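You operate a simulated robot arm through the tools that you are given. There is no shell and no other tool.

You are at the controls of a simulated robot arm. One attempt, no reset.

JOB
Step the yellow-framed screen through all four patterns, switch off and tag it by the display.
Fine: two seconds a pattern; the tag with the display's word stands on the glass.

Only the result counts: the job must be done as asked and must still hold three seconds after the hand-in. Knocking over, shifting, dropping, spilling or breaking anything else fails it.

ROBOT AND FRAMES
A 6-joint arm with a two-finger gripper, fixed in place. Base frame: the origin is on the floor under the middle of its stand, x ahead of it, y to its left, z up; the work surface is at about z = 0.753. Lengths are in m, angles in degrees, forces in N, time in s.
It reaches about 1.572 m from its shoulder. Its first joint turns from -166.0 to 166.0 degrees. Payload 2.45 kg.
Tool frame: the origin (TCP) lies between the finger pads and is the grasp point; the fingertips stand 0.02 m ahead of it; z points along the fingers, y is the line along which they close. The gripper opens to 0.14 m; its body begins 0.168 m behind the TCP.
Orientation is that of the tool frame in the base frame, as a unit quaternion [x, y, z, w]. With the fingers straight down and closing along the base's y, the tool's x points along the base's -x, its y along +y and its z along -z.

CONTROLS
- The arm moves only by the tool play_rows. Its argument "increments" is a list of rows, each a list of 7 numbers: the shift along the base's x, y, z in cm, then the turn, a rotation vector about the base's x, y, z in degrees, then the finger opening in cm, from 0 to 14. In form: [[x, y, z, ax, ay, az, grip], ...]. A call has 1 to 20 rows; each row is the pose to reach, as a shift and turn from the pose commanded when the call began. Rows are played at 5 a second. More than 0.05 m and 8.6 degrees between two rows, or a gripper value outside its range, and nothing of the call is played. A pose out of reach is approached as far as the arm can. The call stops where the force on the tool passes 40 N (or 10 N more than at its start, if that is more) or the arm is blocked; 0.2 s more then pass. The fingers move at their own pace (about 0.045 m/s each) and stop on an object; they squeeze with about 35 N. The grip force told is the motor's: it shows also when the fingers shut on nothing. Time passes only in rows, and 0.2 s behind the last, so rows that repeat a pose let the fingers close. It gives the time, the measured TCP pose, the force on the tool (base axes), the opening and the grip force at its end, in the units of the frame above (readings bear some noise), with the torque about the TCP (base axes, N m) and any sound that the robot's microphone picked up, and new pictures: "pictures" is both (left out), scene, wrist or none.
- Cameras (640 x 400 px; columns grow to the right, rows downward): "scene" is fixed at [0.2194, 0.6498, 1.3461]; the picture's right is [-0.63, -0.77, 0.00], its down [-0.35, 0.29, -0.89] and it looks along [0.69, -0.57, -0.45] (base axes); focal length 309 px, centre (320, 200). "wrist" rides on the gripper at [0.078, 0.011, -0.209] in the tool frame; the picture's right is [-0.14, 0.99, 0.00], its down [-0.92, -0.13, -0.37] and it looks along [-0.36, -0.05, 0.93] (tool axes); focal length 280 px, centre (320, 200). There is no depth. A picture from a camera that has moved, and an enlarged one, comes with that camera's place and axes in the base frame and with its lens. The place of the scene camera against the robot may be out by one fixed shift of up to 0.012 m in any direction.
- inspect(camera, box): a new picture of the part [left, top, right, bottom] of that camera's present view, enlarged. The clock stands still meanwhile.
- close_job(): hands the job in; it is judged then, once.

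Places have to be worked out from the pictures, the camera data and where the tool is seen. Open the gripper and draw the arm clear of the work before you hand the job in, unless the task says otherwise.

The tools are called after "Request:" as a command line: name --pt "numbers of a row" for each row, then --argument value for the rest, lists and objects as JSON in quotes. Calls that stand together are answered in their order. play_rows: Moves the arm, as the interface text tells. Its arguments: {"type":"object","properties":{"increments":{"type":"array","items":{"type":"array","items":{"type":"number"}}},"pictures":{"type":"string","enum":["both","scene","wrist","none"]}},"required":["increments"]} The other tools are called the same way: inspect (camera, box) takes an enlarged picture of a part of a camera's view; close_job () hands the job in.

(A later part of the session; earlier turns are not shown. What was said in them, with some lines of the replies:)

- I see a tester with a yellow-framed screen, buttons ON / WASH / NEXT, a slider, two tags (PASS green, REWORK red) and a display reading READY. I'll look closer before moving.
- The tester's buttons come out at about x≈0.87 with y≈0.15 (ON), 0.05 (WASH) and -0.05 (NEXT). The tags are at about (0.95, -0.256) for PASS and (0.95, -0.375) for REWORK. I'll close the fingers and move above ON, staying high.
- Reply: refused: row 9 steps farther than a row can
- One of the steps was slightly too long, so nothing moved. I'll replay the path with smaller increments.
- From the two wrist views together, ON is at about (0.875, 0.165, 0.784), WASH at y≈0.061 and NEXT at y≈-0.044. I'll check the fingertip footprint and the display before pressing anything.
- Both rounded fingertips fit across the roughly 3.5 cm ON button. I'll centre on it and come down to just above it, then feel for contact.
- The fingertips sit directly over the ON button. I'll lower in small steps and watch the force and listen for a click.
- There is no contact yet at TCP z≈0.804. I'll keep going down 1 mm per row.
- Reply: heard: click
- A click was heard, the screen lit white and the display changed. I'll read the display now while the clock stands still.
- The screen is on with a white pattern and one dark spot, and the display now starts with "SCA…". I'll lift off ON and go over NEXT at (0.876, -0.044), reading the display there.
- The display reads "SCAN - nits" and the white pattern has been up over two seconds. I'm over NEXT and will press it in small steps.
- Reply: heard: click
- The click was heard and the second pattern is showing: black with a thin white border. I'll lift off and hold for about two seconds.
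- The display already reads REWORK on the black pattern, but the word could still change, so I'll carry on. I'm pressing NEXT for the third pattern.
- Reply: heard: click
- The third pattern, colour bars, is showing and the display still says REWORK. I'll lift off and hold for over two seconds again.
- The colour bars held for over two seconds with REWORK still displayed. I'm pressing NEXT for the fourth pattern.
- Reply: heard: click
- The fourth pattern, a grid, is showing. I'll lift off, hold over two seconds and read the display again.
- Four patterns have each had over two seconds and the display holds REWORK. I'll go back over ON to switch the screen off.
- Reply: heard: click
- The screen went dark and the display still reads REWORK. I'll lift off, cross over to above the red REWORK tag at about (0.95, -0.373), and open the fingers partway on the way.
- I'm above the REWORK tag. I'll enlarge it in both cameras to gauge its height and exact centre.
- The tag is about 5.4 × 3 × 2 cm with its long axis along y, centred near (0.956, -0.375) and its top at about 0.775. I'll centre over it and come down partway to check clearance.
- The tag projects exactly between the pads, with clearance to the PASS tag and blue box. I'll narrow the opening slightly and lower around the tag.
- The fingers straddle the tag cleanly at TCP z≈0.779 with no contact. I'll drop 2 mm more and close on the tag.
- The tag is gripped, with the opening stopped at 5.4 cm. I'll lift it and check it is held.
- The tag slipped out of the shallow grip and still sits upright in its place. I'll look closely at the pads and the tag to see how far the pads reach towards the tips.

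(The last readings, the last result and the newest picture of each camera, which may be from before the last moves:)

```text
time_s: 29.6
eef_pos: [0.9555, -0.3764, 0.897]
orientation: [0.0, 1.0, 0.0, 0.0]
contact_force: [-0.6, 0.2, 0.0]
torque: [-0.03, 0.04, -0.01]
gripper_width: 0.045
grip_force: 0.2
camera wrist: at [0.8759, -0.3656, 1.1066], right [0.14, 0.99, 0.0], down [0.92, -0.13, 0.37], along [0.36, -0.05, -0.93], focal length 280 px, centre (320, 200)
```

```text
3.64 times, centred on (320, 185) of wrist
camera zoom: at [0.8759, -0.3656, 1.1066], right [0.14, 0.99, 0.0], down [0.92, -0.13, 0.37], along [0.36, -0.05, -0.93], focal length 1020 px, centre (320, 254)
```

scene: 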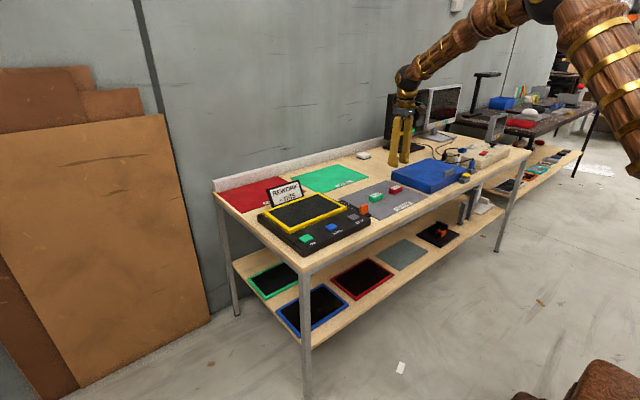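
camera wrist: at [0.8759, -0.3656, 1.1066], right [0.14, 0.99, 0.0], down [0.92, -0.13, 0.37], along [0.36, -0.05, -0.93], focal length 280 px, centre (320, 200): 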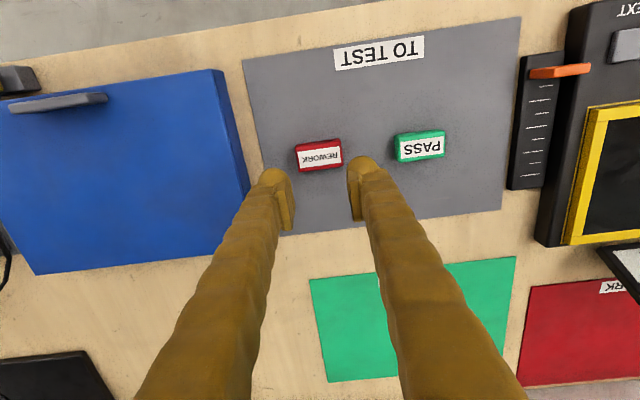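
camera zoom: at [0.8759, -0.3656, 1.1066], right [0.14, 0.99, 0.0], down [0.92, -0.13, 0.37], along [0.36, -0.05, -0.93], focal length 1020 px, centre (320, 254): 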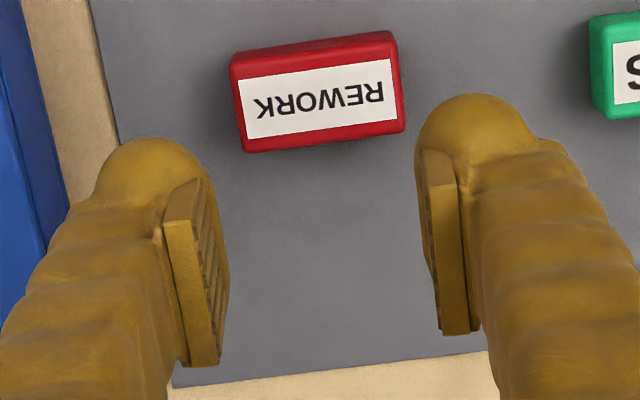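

The pads seem to begin near TCP height, with rounded tips below them, so a vertical grasp catches only the tag's rounded top edge. I'll zoom in harder on the fingers to confirm the geometry.

Request:
inspect --camera "scene" --box '[382, 140, 422, 170]'

Request:
inspect --camera "scene" --box '[370, 170, 420, 210]'

Request:
inspect --camera "wrist" --box '[250, 150, 310, 240]'

Request:
inspect --camera "wrist" --box '[330, 140, 400, 240]'

```text
13.33 times, centred on (402, 155) of scene
camera zoom: at [0.2194, 0.6498, 1.3461], right [-0.63, -0.77, 0.0], down [-0.35, 0.29, -0.89], along [0.69, -0.57, -0.45], focal length 4119 px, centre (-773, 800)
```

zoom: 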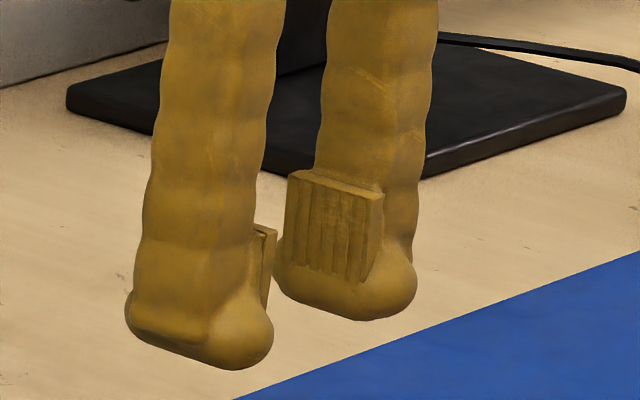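

```text
10.00 times, centred on (395, 190) of scene
camera zoom: at [0.2194, 0.6498, 1.3461], right [-0.63, -0.77, 0.0], down [-0.35, 0.29, -0.89], along [0.69, -0.57, -0.45], focal length 3089 px, centre (-430, 300)
```

zoom: 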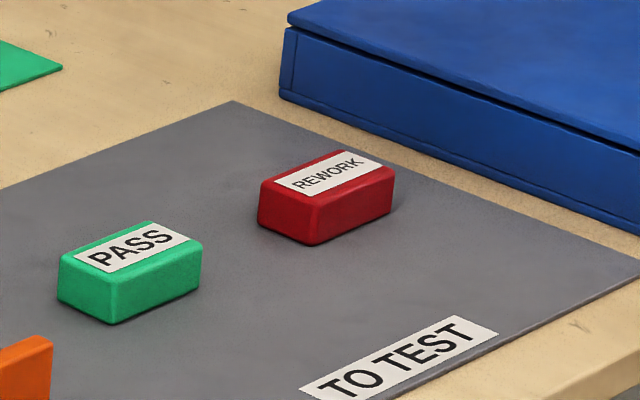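

```text
4.44 times, centred on (280, 195) of wrist
camera zoom: at [0.8759, -0.3656, 1.1066], right [0.14, 0.99, 0.0], down [0.92, -0.13, 0.37], along [0.36, -0.05, -0.93], focal length 1246 px, centre (498, 222)
```

zoom: 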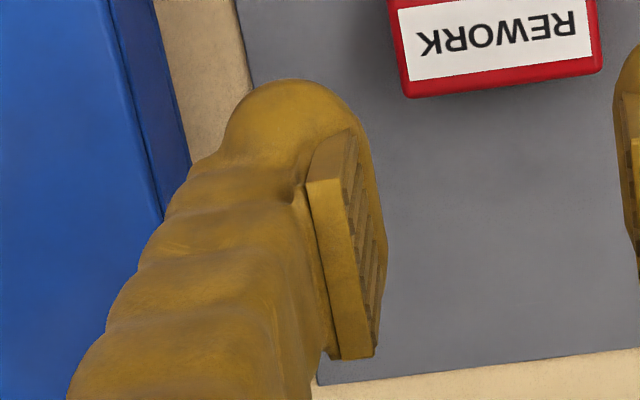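

```text
4.00 times, centred on (365, 190) of wrist
camera zoom: at [0.8759, -0.3656, 1.1066], right [0.14, 0.99, 0.0], down [0.92, -0.13, 0.37], along [0.36, -0.05, -0.93], focal length 1122 px, centre (140, 240)
```

zoom: 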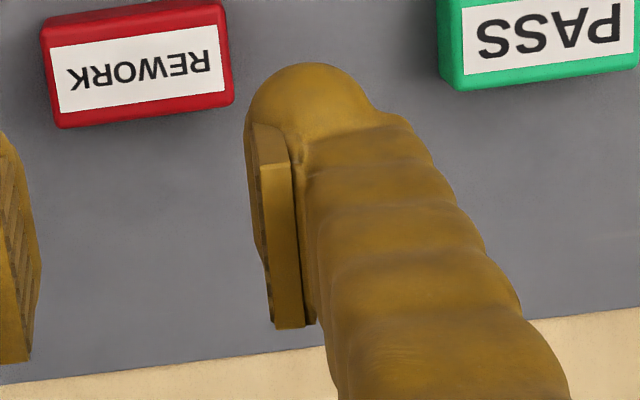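

The tag may have shifted a few mm, and I need to know which part of the fingers actually touches first. I'll close the fingers in the air here and inspect the contact surfaces.

Request:
play_rows --pt "0 0 0 0 0 0 2" --pt "0 0 0 0 0 0 0" --pt "0 0 0 0 0 0 0" --pt "0 0 0 0 0 0 0" --pt "0 0 0 0 0 0 0" --pictures "none"

Request:
inspect --camera "scene" --box '[382, 135, 422, 170]'

Request:
inspect --camera "wrist" --box '[280, 120, 360, 180]'

Request:
inspect --camera "wrist" --box '[270, 150, 370, 250]'

```text
time_s: 30.8
eef_pos: [0.9558, -0.3761, 0.8969]
orientation: [0.0, 1.0, 0.0, 0.001]
contact_force: [0.9, -0.1, 0.2]
torque: [0.0, 0.02, 0.03]
gripper_width: 0.0
grip_force: 28.9
```

```text
11.43 times, centred on (402, 152) of scene
camera zoom: at [0.2194, 0.6498, 1.3461], right [-0.63, -0.77, 0.0], down [-0.35, 0.29, -0.89], along [0.69, -0.57, -0.45], focal length 3530 px, centre (-617, 743)
```

zoom: 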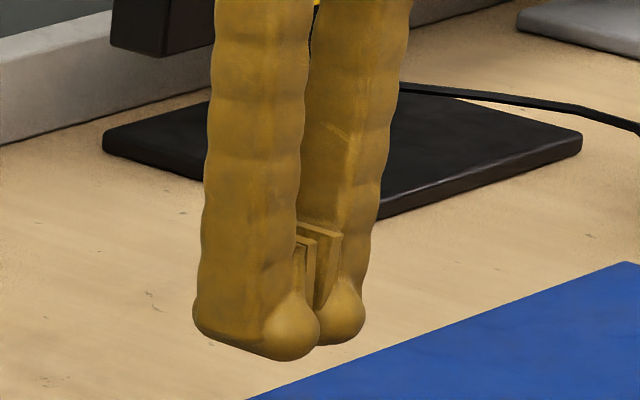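

```text
6.67 times, centred on (320, 150) of wrist
camera zoom: at [0.8759, -0.3656, 1.1064], right [0.14, 0.99, 0.0], down [0.92, -0.13, 0.37], along [0.36, -0.05, -0.93], focal length 1869 px, centre (320, 533)
```

zoom: 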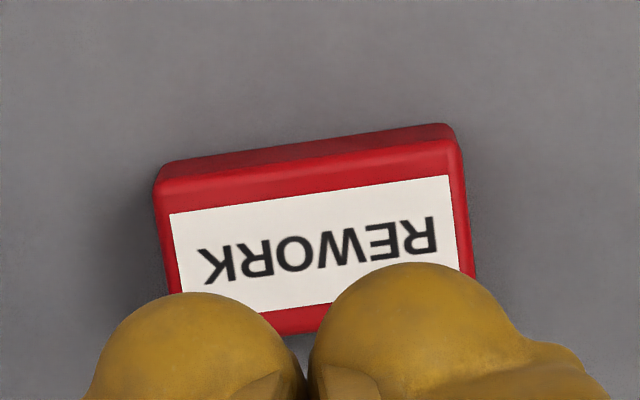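

```text
4.00 times, centred on (320, 200) of wrist
camera zoom: at [0.8759, -0.3656, 1.1064], right [0.14, 0.99, 0.0], down [0.92, -0.13, 0.37], along [0.36, -0.05, -0.93], focal length 1122 px, centre (320, 200)
```

zoom: 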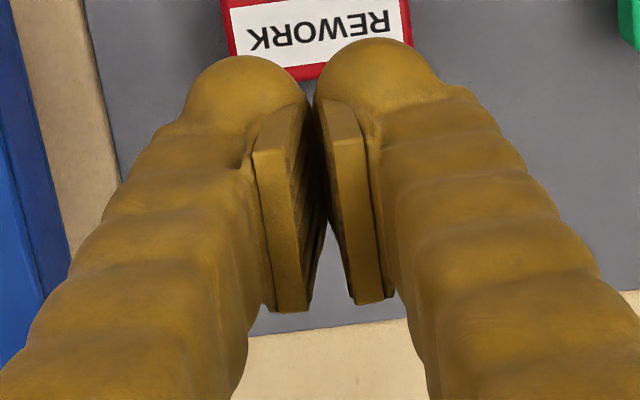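

Closed, the rounded toe balls meet, and they sit about 13 mm nearer the robot than the TCP. So the tag was pinched at its near corner and pivoted out. It now lies about 6 mm closer, so I'll shift the TCP +8.5 mm in x so the balls meet its centre, and reopen.

Request:
play_rows --pt "0.4 0.1 0 0 0 0 3" --pt "0.85 0.1 0 0 0 0 6" --pt "0.85 0.1 -1 0 0 0 7.8" --pt "0.85 0.1 -3.5 0 0 0 7.8" --pt "0.85 0.1 -6 0 0 0 7.8" --pt "0.85 0.1 -8 0 0 0 7.8" --pt "0.85 0.1 -9 0 0 0 7.8" --pt "0.85 0.1 -9 0 0 0 7.8" --pictures "wrist"

Request:
inspect --camera "wrist" --box '[240, 120, 400, 230]'

Request:
inspect --camera "scene" --box '[360, 150, 430, 210]'

```text
time_s: 32.6
eef_pos: [0.9635, -0.3738, 0.8073]
orientation: [0.0, 1.0, 0.0, 0.0]
contact_force: [-0.2, 0.0, -0.4]
torque: [-0.02, -0.03, -0.02]
gripper_width: 0.0781
grip_force: 0.1
camera wrist: at [0.884, -0.363, 1.0168], right [0.14, 0.99, 0.0], down [0.92, -0.13, 0.37], along [0.36, -0.05, -0.93], focal length 280 px, centre (320, 200)
```

wrist: 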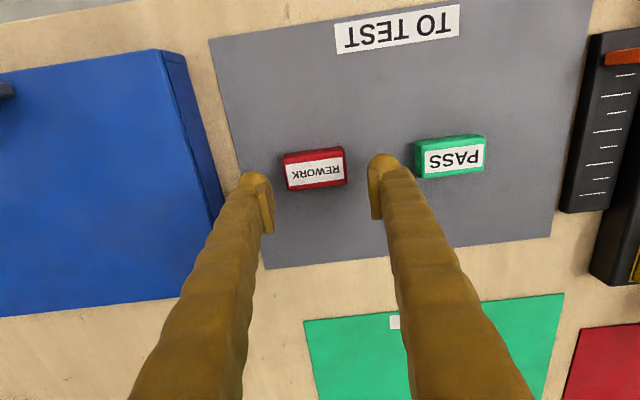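

```text
3.64 times, centred on (320, 175) of wrist
camera zoom: at [0.884, -0.363, 1.0168], right [0.14, 0.99, 0.0], down [0.92, -0.13, 0.37], along [0.36, -0.05, -0.93], focal length 1020 px, centre (320, 291)
```

zoom: 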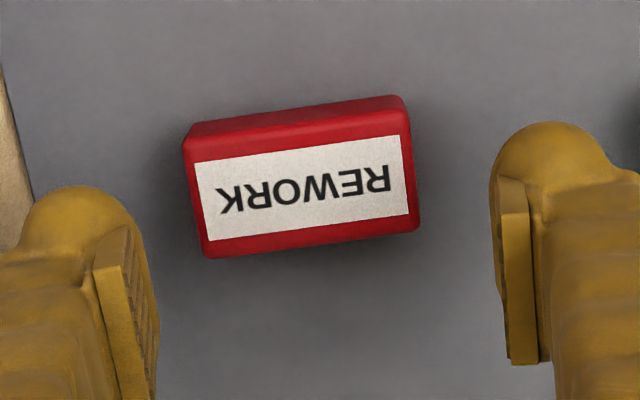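

```text
6.67 times, centred on (395, 180) of scene
camera zoom: at [0.2194, 0.6498, 1.3461], right [-0.63, -0.77, 0.0], down [-0.35, 0.29, -0.89], along [0.69, -0.57, -0.45], focal length 2059 px, centre (-180, 333)
```

zoom: 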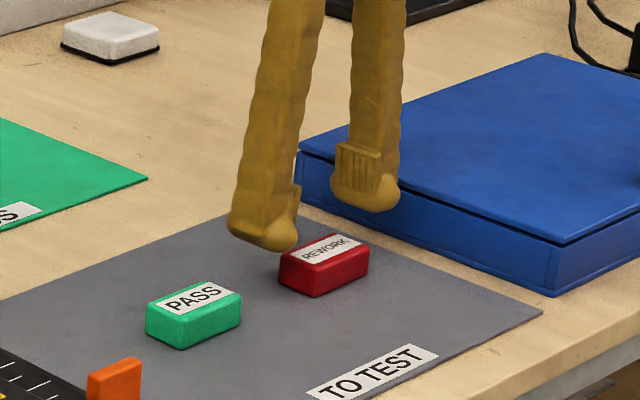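

The tag sits about 2 mm off between the balls. I'll correct by +1.5 mm in x and -2 mm in y and lower to just above grasp height.

Request:
play_rows --pt "0.15 -0.2 -0.5 0 0 0 7.6" --pt "0.15 -0.2 -1.5 0 0 0 7.4" --pt "0.15 -0.2 -2.3 0 0 0 7.2" --pt "0.15 -0.2 -2.8 0 0 0 7.2" --pictures "none"

Request:
inspect --camera "wrist" --box '[240, 120, 400, 230]'

Request:
inspect --camera "scene" --box '[360, 150, 430, 210]'

```text
time_s: 33.6
eef_pos: [0.964, -0.3763, 0.7788]
orientation: [0.0, 1.0, 0.0, -0.001]
contact_force: [-0.4, -0.6, -0.6]
torque: [-0.03, 0.0, 0.03]
gripper_width: 0.0719
grip_force: 0.0
```

```text
3.64 times, centred on (320, 175) of wrist
camera zoom: at [0.8859, -0.3653, 0.9889], right [0.14, 0.99, 0.0], down [0.92, -0.13, 0.37], along [0.36, -0.05, -0.93], focal length 1020 px, centre (320, 291)
```

zoom: 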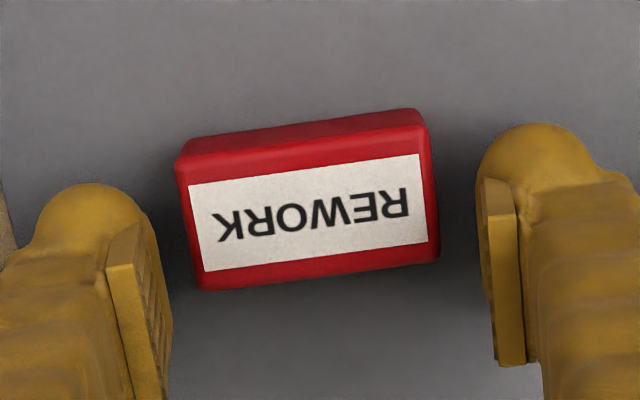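

```text
6.67 times, centred on (395, 180) of scene
camera zoom: at [0.2194, 0.6498, 1.3461], right [-0.63, -0.77, 0.0], down [-0.35, 0.29, -0.89], along [0.69, -0.57, -0.45], focal length 2059 px, centre (-180, 333)
```

zoom: 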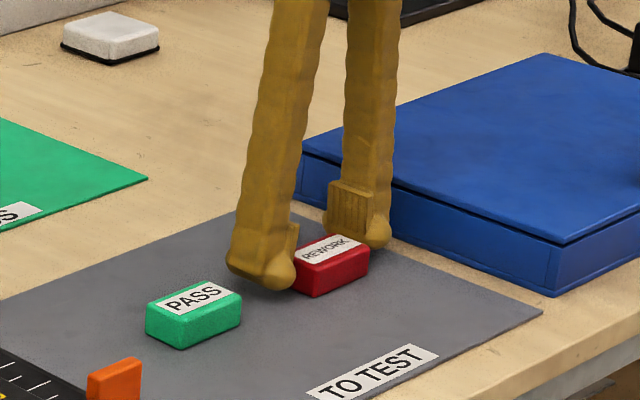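

The ball line now passes through the tag's middle, within about 2 mm. I'll trim x by -1 mm, drop 2 mm and close.

Request:
play_rows --pt "-0.1 0 -0.2 0 0 0 7.2" --pt "-0.1 0 -0.2 0 0 0 6.4" --pt "-0.1 0 -0.2 0 0 0 5.8" --pt "-0.1 0 -0.2 0 0 0 5.2" --pt "-0.1 0 -0.2 0 0 0 4.5" --pt "-0.1 0 -0.2 0 0 0 4" --pt "-0.1 0 -0.2 0 0 0 4" --pictures "none"

Request:
inspect --camera "wrist" --box '[240, 120, 400, 230]'

Request:
inspect --camera "scene" --box '[370, 160, 410, 200]'

```text
time_s: 35.2
eef_pos: [0.9648, -0.3755, 0.7777]
orientation: [0.0, 1.0, -0.001, 0.0]
contact_force: [0.2, -0.3, -0.4]
torque: [0.0, 0.0, 0.01]
gripper_width: 0.054
grip_force: 35.2
```

```text
3.64 times, centred on (320, 175) of wrist
camera zoom: at [0.8845, -0.3657, 0.9869], right [0.14, 0.99, 0.0], down [0.92, -0.13, 0.37], along [0.36, -0.05, -0.93], focal length 1020 px, centre (320, 291)
```

zoom: 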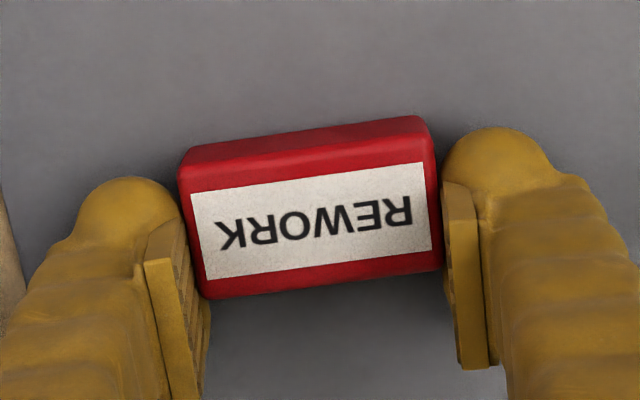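

```text
10.00 times, centred on (390, 180) of scene
camera zoom: at [0.2194, 0.6498, 1.3461], right [-0.63, -0.77, 0.0], down [-0.35, 0.29, -0.89], along [0.69, -0.57, -0.45], focal length 3089 px, centre (-380, 400)
```

zoom: 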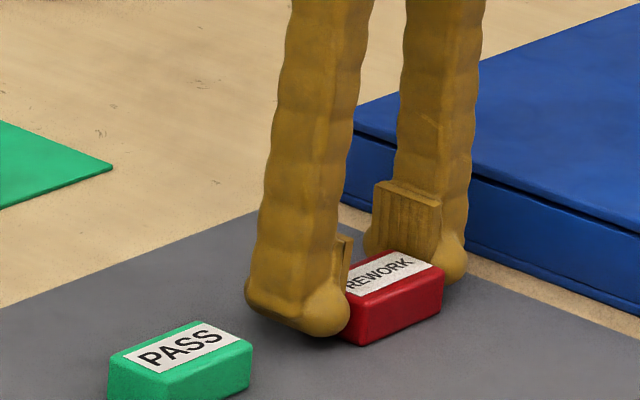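

The tag is gripped at its middle with 35 N. I'll lift very slowly by 2 cm and check that it comes along.

Request:
play_rows --pt "0 0 0.2 0 0 0 4" --pt "0 0 0.4 0 0 0 4" --pt "0 0 0.7 0 0 0 4" --pt "0 0 1.0 0 0 0 4" --pt "0 0 1.4 0 0 0 4" --pictures "none"

Request:
inspect --camera "wrist" --box '[240, 120, 400, 230]'

Request:
inspect --camera "scene" --box '[370, 160, 410, 200]'

```text
time_s: 36.4
eef_pos: [0.9635, -0.3776, 0.7902]
orientation: [0.0, 1.0, -0.001, -0.001]
contact_force: [0.6, 0.7, -1.1]
torque: [0.02, -0.04, 0.04]
gripper_width: 0.0542
grip_force: 35.2
```

```text
3.64 times, centred on (320, 175) of wrist
camera zoom: at [0.8838, -0.3658, 1.0012], right [0.14, 0.99, 0.0], down [0.92, -0.13, 0.37], along [0.37, -0.05, -0.93], focal length 1020 px, centre (320, 291)
```

zoom: 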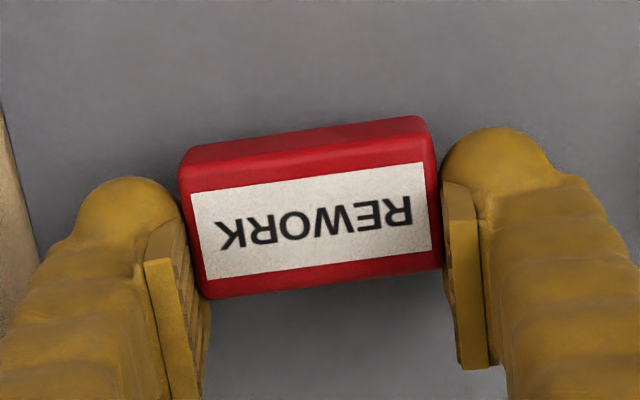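

```text
10.00 times, centred on (390, 180) of scene
camera zoom: at [0.2194, 0.6498, 1.3461], right [-0.63, -0.77, 0.0], down [-0.35, 0.29, -0.89], along [0.69, -0.57, -0.45], focal length 3089 px, centre (-380, 400)
```

zoom: 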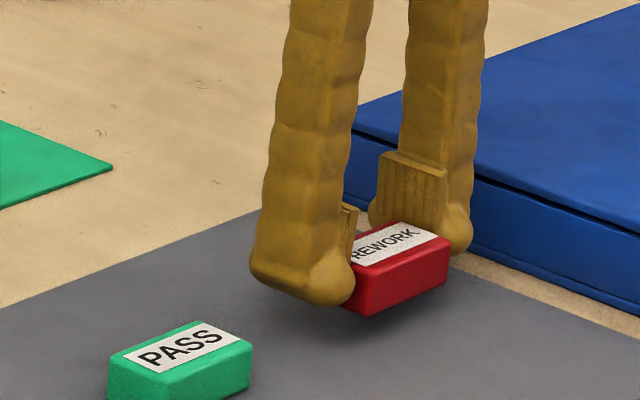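

The tag is held level and clear of the mat. I'll keep lifting gently to travel height.

Request:
play_rows --pt "0 0 0.5 0 0 0 4" --pt "0 0 1.2 0 0 0 4" --pt "0 0 2.1 0 0 0 4" --pt "0 0 3.1 0 0 0 4" --pt "0 0 4.2 0 0 0 4" --pt "0 0 5.3 0 0 0 4" --pt "0 0 6.3 0 0 0 4" --pt "0 0 7.2 0 0 0 4" --pt "0 0 7.8 0 0 0 4" --pt "0 0 8 0 0 0 4" --pictures "wrist"

```text
time_s: 38.6
eef_pos: [0.9657, -0.3759, 0.8708]
orientation: [0.0, 1.0, 0.0, -0.001]
contact_force: [-0.9, 0.3, -1.1]
torque: [-0.01, -0.02, -0.01]
gripper_width: 0.0541
grip_force: 35.1
camera wrist: at [0.8851, -0.3656, 1.081], right [0.14, 0.99, 0.0], down [0.92, -0.13, 0.37], along [0.37, -0.05, -0.93], focal length 280 px, centre (320, 200)
```

wrist: 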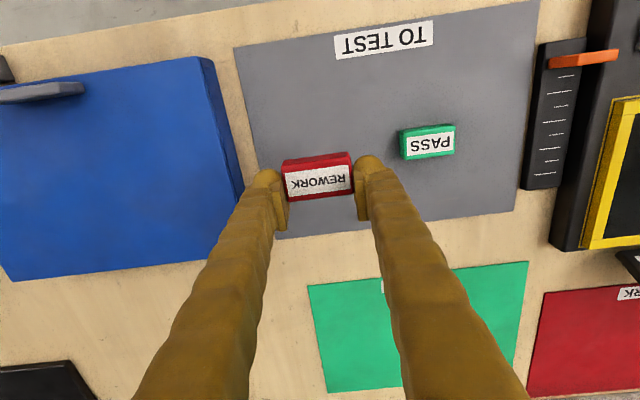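

The tag is still firmly held at 5.4 cm and level. I'll carry it smoothly across to above the glass, aiming for a tag centre of about (1.01, 0.06).

Request:
play_rows --pt "0.08 0.6 0 0 0 0 4" --pt "0.24 1.8 0 0 0 0 4" --pt "0.47 3.6 0 0 0 0 4" --pt "0.78 6 0 0 0 0 4" --pt "1.15 8.8 0 0 0 0 4" --pt "1.54 11.8 0 0 0 0 4" --pt "1.93 14.8 0 0 0 0 4" --pt "2.33 17.8 0 0 0 0 4" --pt "2.72 20.8 0 0 0 0 4" --pt "3.11 23.8 0 0 0 0 4" --pt "3.5 26.8 0 0 0 0 4" --pt "3.9 29.8 0 0 0 0 4" --pt "4.29 32.8 0 0 0 0 4" --pt "4.65 35.6 0 0 0 0 4" --pt "4.99 38.2 0 0 0 0 4" --pt "5.28 40.4 0 0 0 0 4" --pt "5.49 42 0 0 0 0 4" --pt "5.62 43 0 0 0 0 4" --pt "5.7 43.6 0 0 0 0 4" --pt "5.7 43.6 0 0 0 0 4"

Request:
inspect --camera "scene" --box '[250, 160, 380, 260]'

```text
time_s: 42.8
eef_pos: [1.0191, 0.0588, 0.8716]
orientation: [0.0, 1.0, 0.0, -0.001]
contact_force: [-0.5, -0.5, -0.2]
torque: [-0.02, 0.05, 0.01]
gripper_width: 0.0542
grip_force: 35.0
camera wrist: at [0.9403, 0.0697, 1.0802], right [0.14, 0.99, 0.0], down [0.92, -0.13, 0.37], along [0.36, -0.05, -0.93], focal length 280 px, centre (320, 200)
```

scene: 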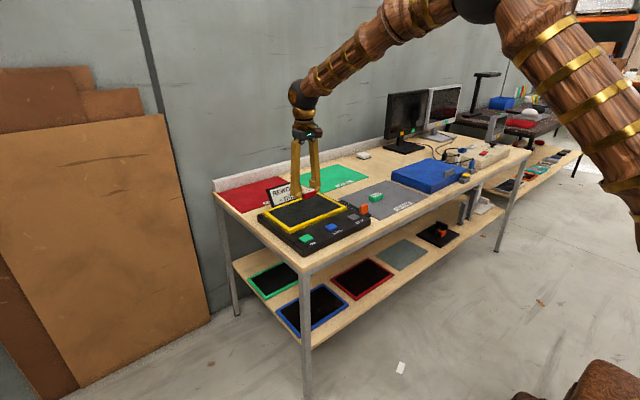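
wrist: 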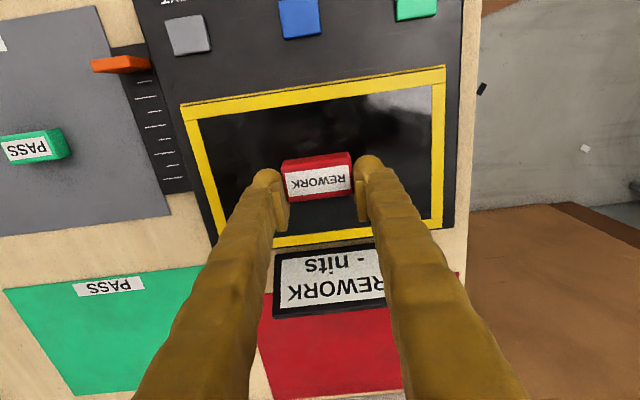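

```text
4.00 times, centred on (315, 210) of scene
camera zoom: at [0.2194, 0.6498, 1.3461], right [-0.63, -0.77, 0.0], down [-0.35, 0.29, -0.89], along [0.69, -0.57, -0.45], focal length 1236 px, centre (340, 160)
```

zoom: 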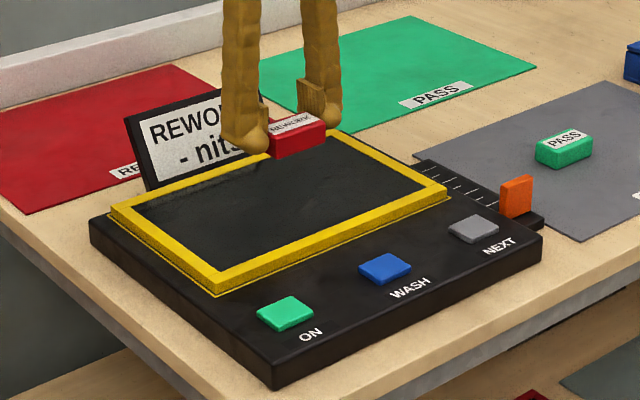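

The tag hangs level over the glass, whose span I estimate at x 0.95–1.09 and y -0.06–0.18. I'll lower gently to just above it.

Request:
play_rows --pt "0 0 -0.5 0 0 0 4" --pt "0 0 -1.3 0 0 0 4" --pt "0 0 -2.3 0 0 0 4" --pt "0 0 -3.2 0 0 0 4" --pt "0 0 -4 0 0 0 4" --pt "0 0 -4.4 0 0 0 4" --pt "0 0 -4.6 0 0 0 4" --pictures "wrist"

Request:
inspect --camera "scene" --box '[270, 170, 350, 230]'

```text
time_s: 44.4
eef_pos: [1.0211, 0.0595, 0.8248]
orientation: [0.0, 1.0, 0.0, 0.0]
contact_force: [0.4, 0.0, -0.4]
torque: [-0.02, 0.01, 0.04]
gripper_width: 0.0541
grip_force: 35.1
camera wrist: at [0.9418, 0.071, 1.0351], right [0.14, 0.99, 0.0], down [0.92, -0.13, 0.37], along [0.36, -0.05, -0.93], focal length 280 px, centre (320, 200)
```

wrist: 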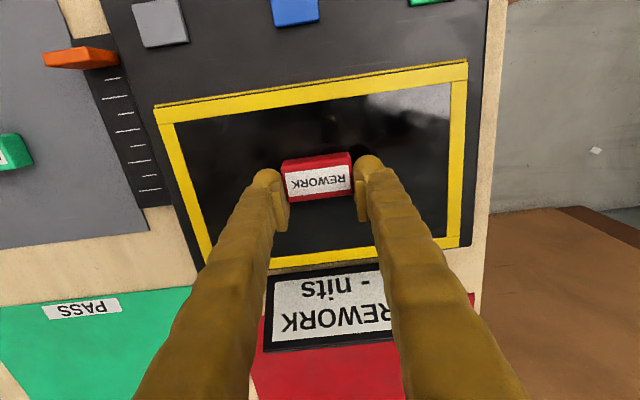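

```text
6.67 times, centred on (310, 200) of scene
camera zoom: at [0.2194, 0.6498, 1.3461], right [-0.63, -0.77, 0.0], down [-0.35, 0.29, -0.89], along [0.69, -0.57, -0.45], focal length 2059 px, centre (387, 200)
```

zoom: 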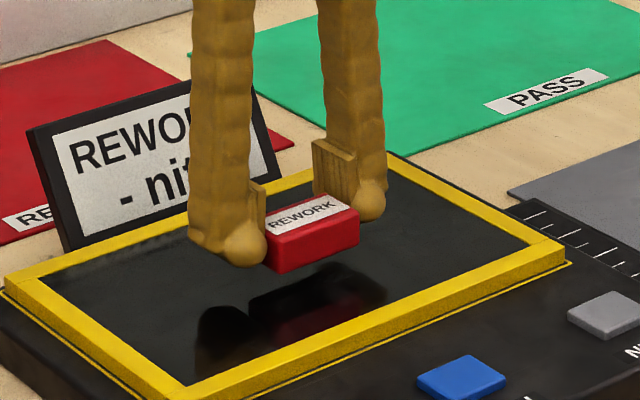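

The reflection shows the tag about a centimetre or less above the glass. I'll creep down at 1–2 mm a row and watch the force.

Request:
play_rows --pt "0 0 -0.2 0 0 0 4" --pt "0 0 -0.4 0 0 0 4" --pt "0 0 -0.5 0 0 0 4" --pictures "none"

Request:
inspect --camera "scene" --box '[290, 185, 330, 215]'

```text
time_s: 45.2
eef_pos: [1.0226, 0.0595, 0.8201]
orientation: [-0.001, 1.0, 0.001, 0.0]
contact_force: [-1.0, 0.5, -0.8]
torque: [0.0, -0.01, 0.02]
gripper_width: 0.054
grip_force: 35.5
```

```text
13.33 times, centred on (310, 200) of scene
camera zoom: at [0.2194, 0.6498, 1.3461], right [-0.63, -0.77, 0.0], down [-0.35, 0.29, -0.89], along [0.69, -0.57, -0.45], focal length 4119 px, centre (453, 200)
```

zoom: 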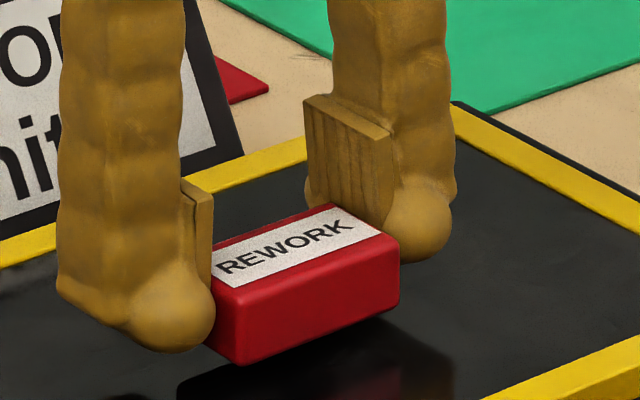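

Still hanging free at z≈0.820. I'll continue down in 1 mm steps.

Request:
play_rows --pt "0 0 -0.1 0 0 0 4" --pt "0 0 -0.2 0 0 0 4" --pt "0 0 -0.3 0 0 0 4" --pt "0 0 -0.4 0 0 0 4" --pictures "none"

Request:
inspect --camera "scene" --box '[280, 190, 330, 225]'

```text
time_s: 46.2
eef_pos: [1.0208, 0.0596, 0.8159]
orientation: [0.001, 1.0, 0.0, 0.001]
contact_force: [-0.1, -0.5, 0.0]
torque: [-0.02, 0.03, 0.05]
gripper_width: 0.0542
grip_force: 35.1
```

```text
11.43 times, centred on (305, 208) of scene
camera zoom: at [0.2194, 0.6498, 1.3461], right [-0.63, -0.77, 0.0], down [-0.35, 0.29, -0.89], along [0.69, -0.57, -0.45], focal length 3530 px, centre (491, 114)
```

zoom: 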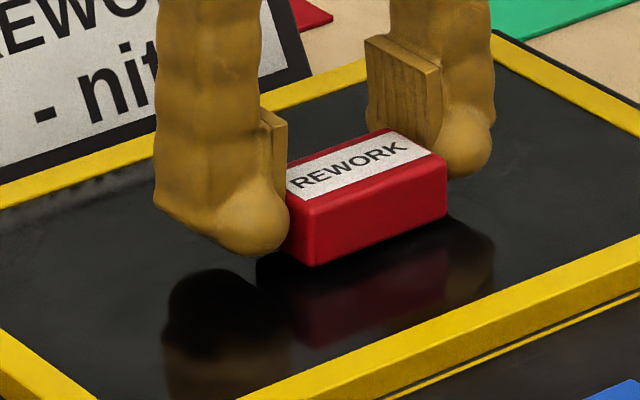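

The reflection gap is nearly closed, about 3 mm left. I'll continue in 1 mm steps.

Request:
play_rows --pt "0 0 -0.1 0 0 0 4" --pt "0 0 -0.2 0 0 0 4" --pt "0 0 -0.3 0 0 0 4" --pictures "none"

Request:
inspect --camera "scene" --box '[280, 190, 330, 225]'

```text
time_s: 47.0
eef_pos: [1.0204, 0.0604, 0.8131]
orientation: [0.0, 1.0, 0.0, 0.001]
contact_force: [-0.2, 0.4, -0.3]
torque: [0.06, 0.04, 0.01]
gripper_width: 0.0544
grip_force: 35.0
```

```text
11.43 times, centred on (305, 208) of scene
camera zoom: at [0.2194, 0.6498, 1.3461], right [-0.63, -0.77, 0.0], down [-0.35, 0.29, -0.89], along [0.69, -0.57, -0.45], focal length 3530 px, centre (491, 114)
```

zoom: 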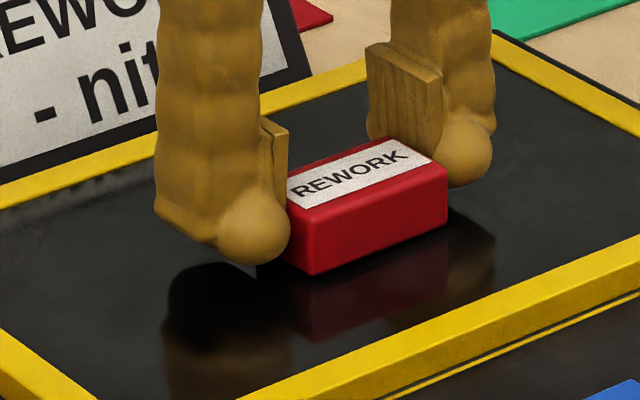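

The tag and its reflection almost meet, with no force yet at z≈0.8125. I'll go down another 1–2 mm, watching for contact.

Request:
play_rows --pt "0 0 -0.1 0 0 0 4" --pt "0 0 -0.15 0 0 0 4" --pictures "none"

Request:
inspect --camera "scene" --box '[280, 190, 330, 225]'

```text
time_s: 47.6
eef_pos: [1.0215, 0.0599, 0.8124]
orientation: [0.001, 1.0, 0.0, 0.001]
contact_force: [-3.4, 2.4, 14.8]
torque: [0.04, 0.23, 0.0]
gripper_width: 0.0539
grip_force: 34.7
```

```text
11.43 times, centred on (305, 208) of scene
camera zoom: at [0.2194, 0.6498, 1.3461], right [-0.63, -0.77, 0.0], down [-0.35, 0.29, -0.89], along [0.69, -0.57, -0.45], focal length 3530 px, centre (491, 114)
```

zoom: 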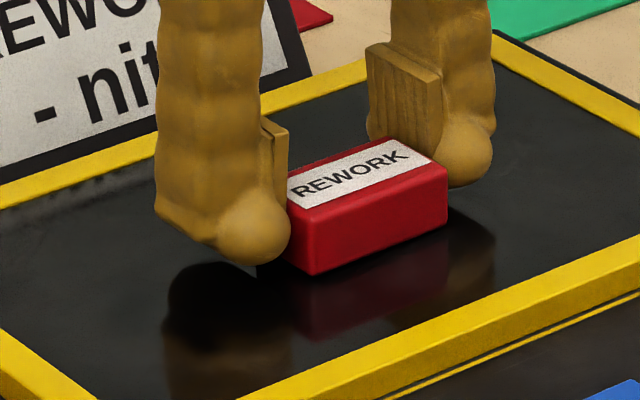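

Contact: about 15 N upward, so the tag is sitting on the glass. I'll ease up 1 mm and open the fingers slowly.

Request:
play_rows --pt "0 0 0.1 0 0 0 4.8" --pt "0 0 0.1 0 0 0 5.3" --pt "0 0 0.1 0 0 0 5.6" --pt "0 0 0.1 0 0 0 6" --pt "0 0 0.1 0 0 0 6.6" --pt "0 0 0.1 0 0 0 7.4" --pt "0 0 0.1 0 0 0 7.8" --pt "0 0 0.1 0 0 0 7.8" --pictures "wrist"

Request:
inspect --camera "scene" --box '[280, 190, 330, 225]'

```text
time_s: 49.4
eef_pos: [1.0213, 0.0595, 0.8135]
orientation: [0.001, 1.0, 0.0, 0.001]
contact_force: [0.4, 0.5, 0.1]
torque: [0.0, 0.0, 0.0]
gripper_width: 0.078
grip_force: 0.1
camera wrist: at [0.9414, 0.0702, 1.0226], right [0.14, 0.99, 0.0], down [0.92, -0.13, 0.37], along [0.36, -0.05, -0.93], focal length 280 px, centre (320, 200)
```

wrist: 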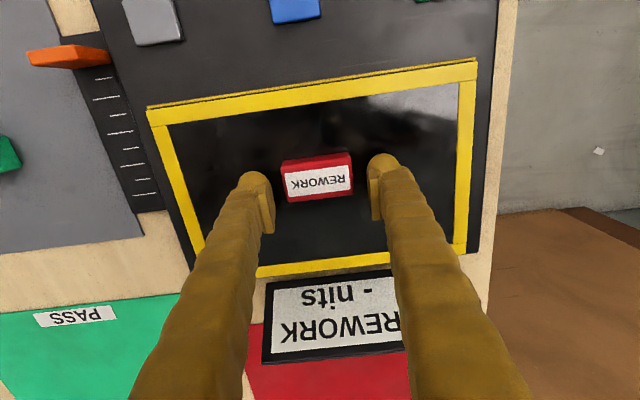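

```text
11.43 times, centred on (305, 208) of scene
camera zoom: at [0.2194, 0.6498, 1.3461], right [-0.63, -0.77, 0.0], down [-0.35, 0.29, -0.89], along [0.69, -0.57, -0.45], focal length 3530 px, centre (491, 114)
```

zoom: 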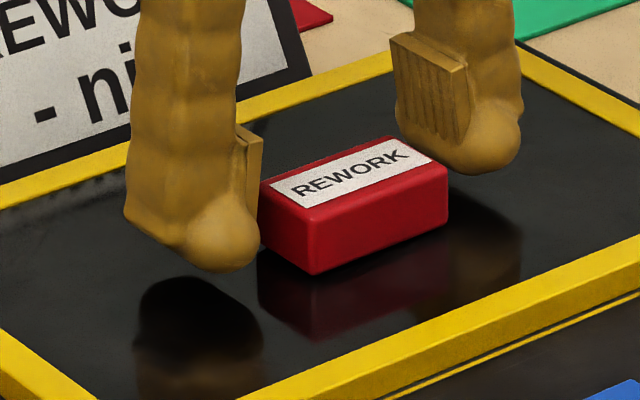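

The tag is released and sits flat on the glass. I'll raise the fingers straight up and draw the arm back clear of the work.

Request:
play_rows --pt "0 0 0.5 0 0 0 7.8" --pt "0 0 1.5 0 0 0 7.8" --pt "0 0 3.5 0 0 0 7.8" --pt "0 0 7 0 0 0 7.8" --pt "0 0 11 0 0 0 7.8" --pt "0 0 15 0 0 0 7.8" --pt "0 0 19 0 0 0 7.8" --pt "-2 -3 21 0 0 0 7.8" --pt "-5 -6 22 0 0 0 7.8" --pt "-8 -9 23 0 0 0 7.8" --pt "-11 -12 24 0 0 0 7.8" --pt "-14 -15 24 0 0 0 7.8" --pt "-17 -18 24 0 0 0 7.8" --pt "-18 -21 24 0 0 0 7.8" --pt "-19 -25 24 0 0 0 7.8" --pt "-19.5 -29 24 0 0 0 7.8" --pt "-19.5 -29 24 0 0 0 7.8"

Request:
inspect --camera "scene" --box '[240, 150, 420, 260]'

```text
time_s: 53.0
eef_pos: [0.8253, -0.2338, 1.0519]
orientation: [0.0, 1.0, 0.0, 0.0]
contact_force: [-0.1, 0.1, 0.0]
torque: [0.0, 0.02, 0.0]
gripper_width: 0.0782
grip_force: 0.0
camera wrist: at [0.7454, -0.2226, 1.2623], right [0.14, 0.99, 0.0], down [0.92, -0.13, 0.37], along [0.36, -0.05, -0.93], focal length 280 px, centre (320, 200)
```

scene: 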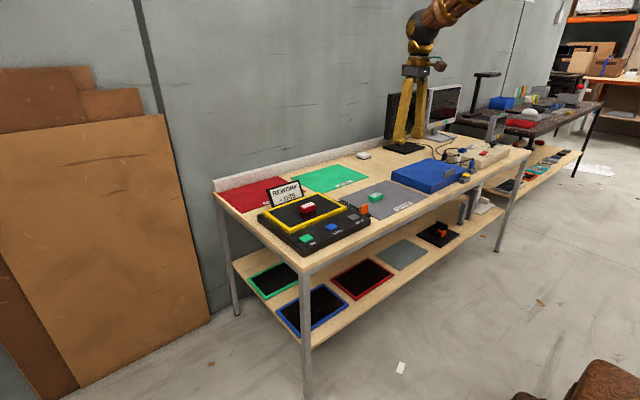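
wrist: 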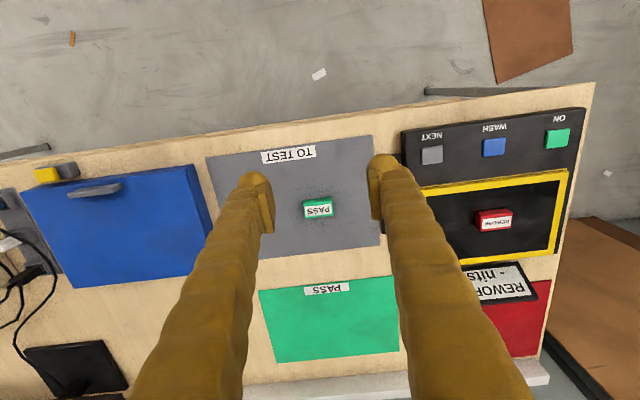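

```text
3.56 times, centred on (330, 205) of scene
camera zoom: at [0.2194, 0.6498, 1.3461], right [-0.63, -0.77, 0.0], down [-0.35, 0.29, -0.89], along [0.69, -0.57, -0.45], focal length 1098 px, centre (284, 182)
```

zoom: 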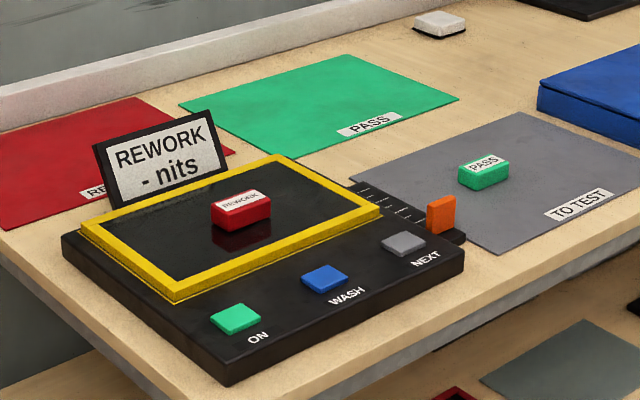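

The final view shows the screen dark and the display reading REWORK. The REWORK tag stands on the glass, the PASS tag and everything else are undisturbed, and the arm is clear with the gripper open. I'm handing in.

Request:
close_job

```text
The job is handed in.
```

The job is handed in. The yellow-framed screen went through all four patterns (white, black with a border, colour bars, grid), each shown for about three seconds or more. I then switched it off with the ON button.

The display reads REWORK, so I stood the red REWORK tag on the glass, near the middle. The last picture shows the screen dark, the tag flat on the glass and nothing else disturbed.

My first grip on the tag slipped. It stayed upright, shifting about 6 mm on its mat, and the second grip, at its centre, held. The arm is drawn back clear with the gripper open.
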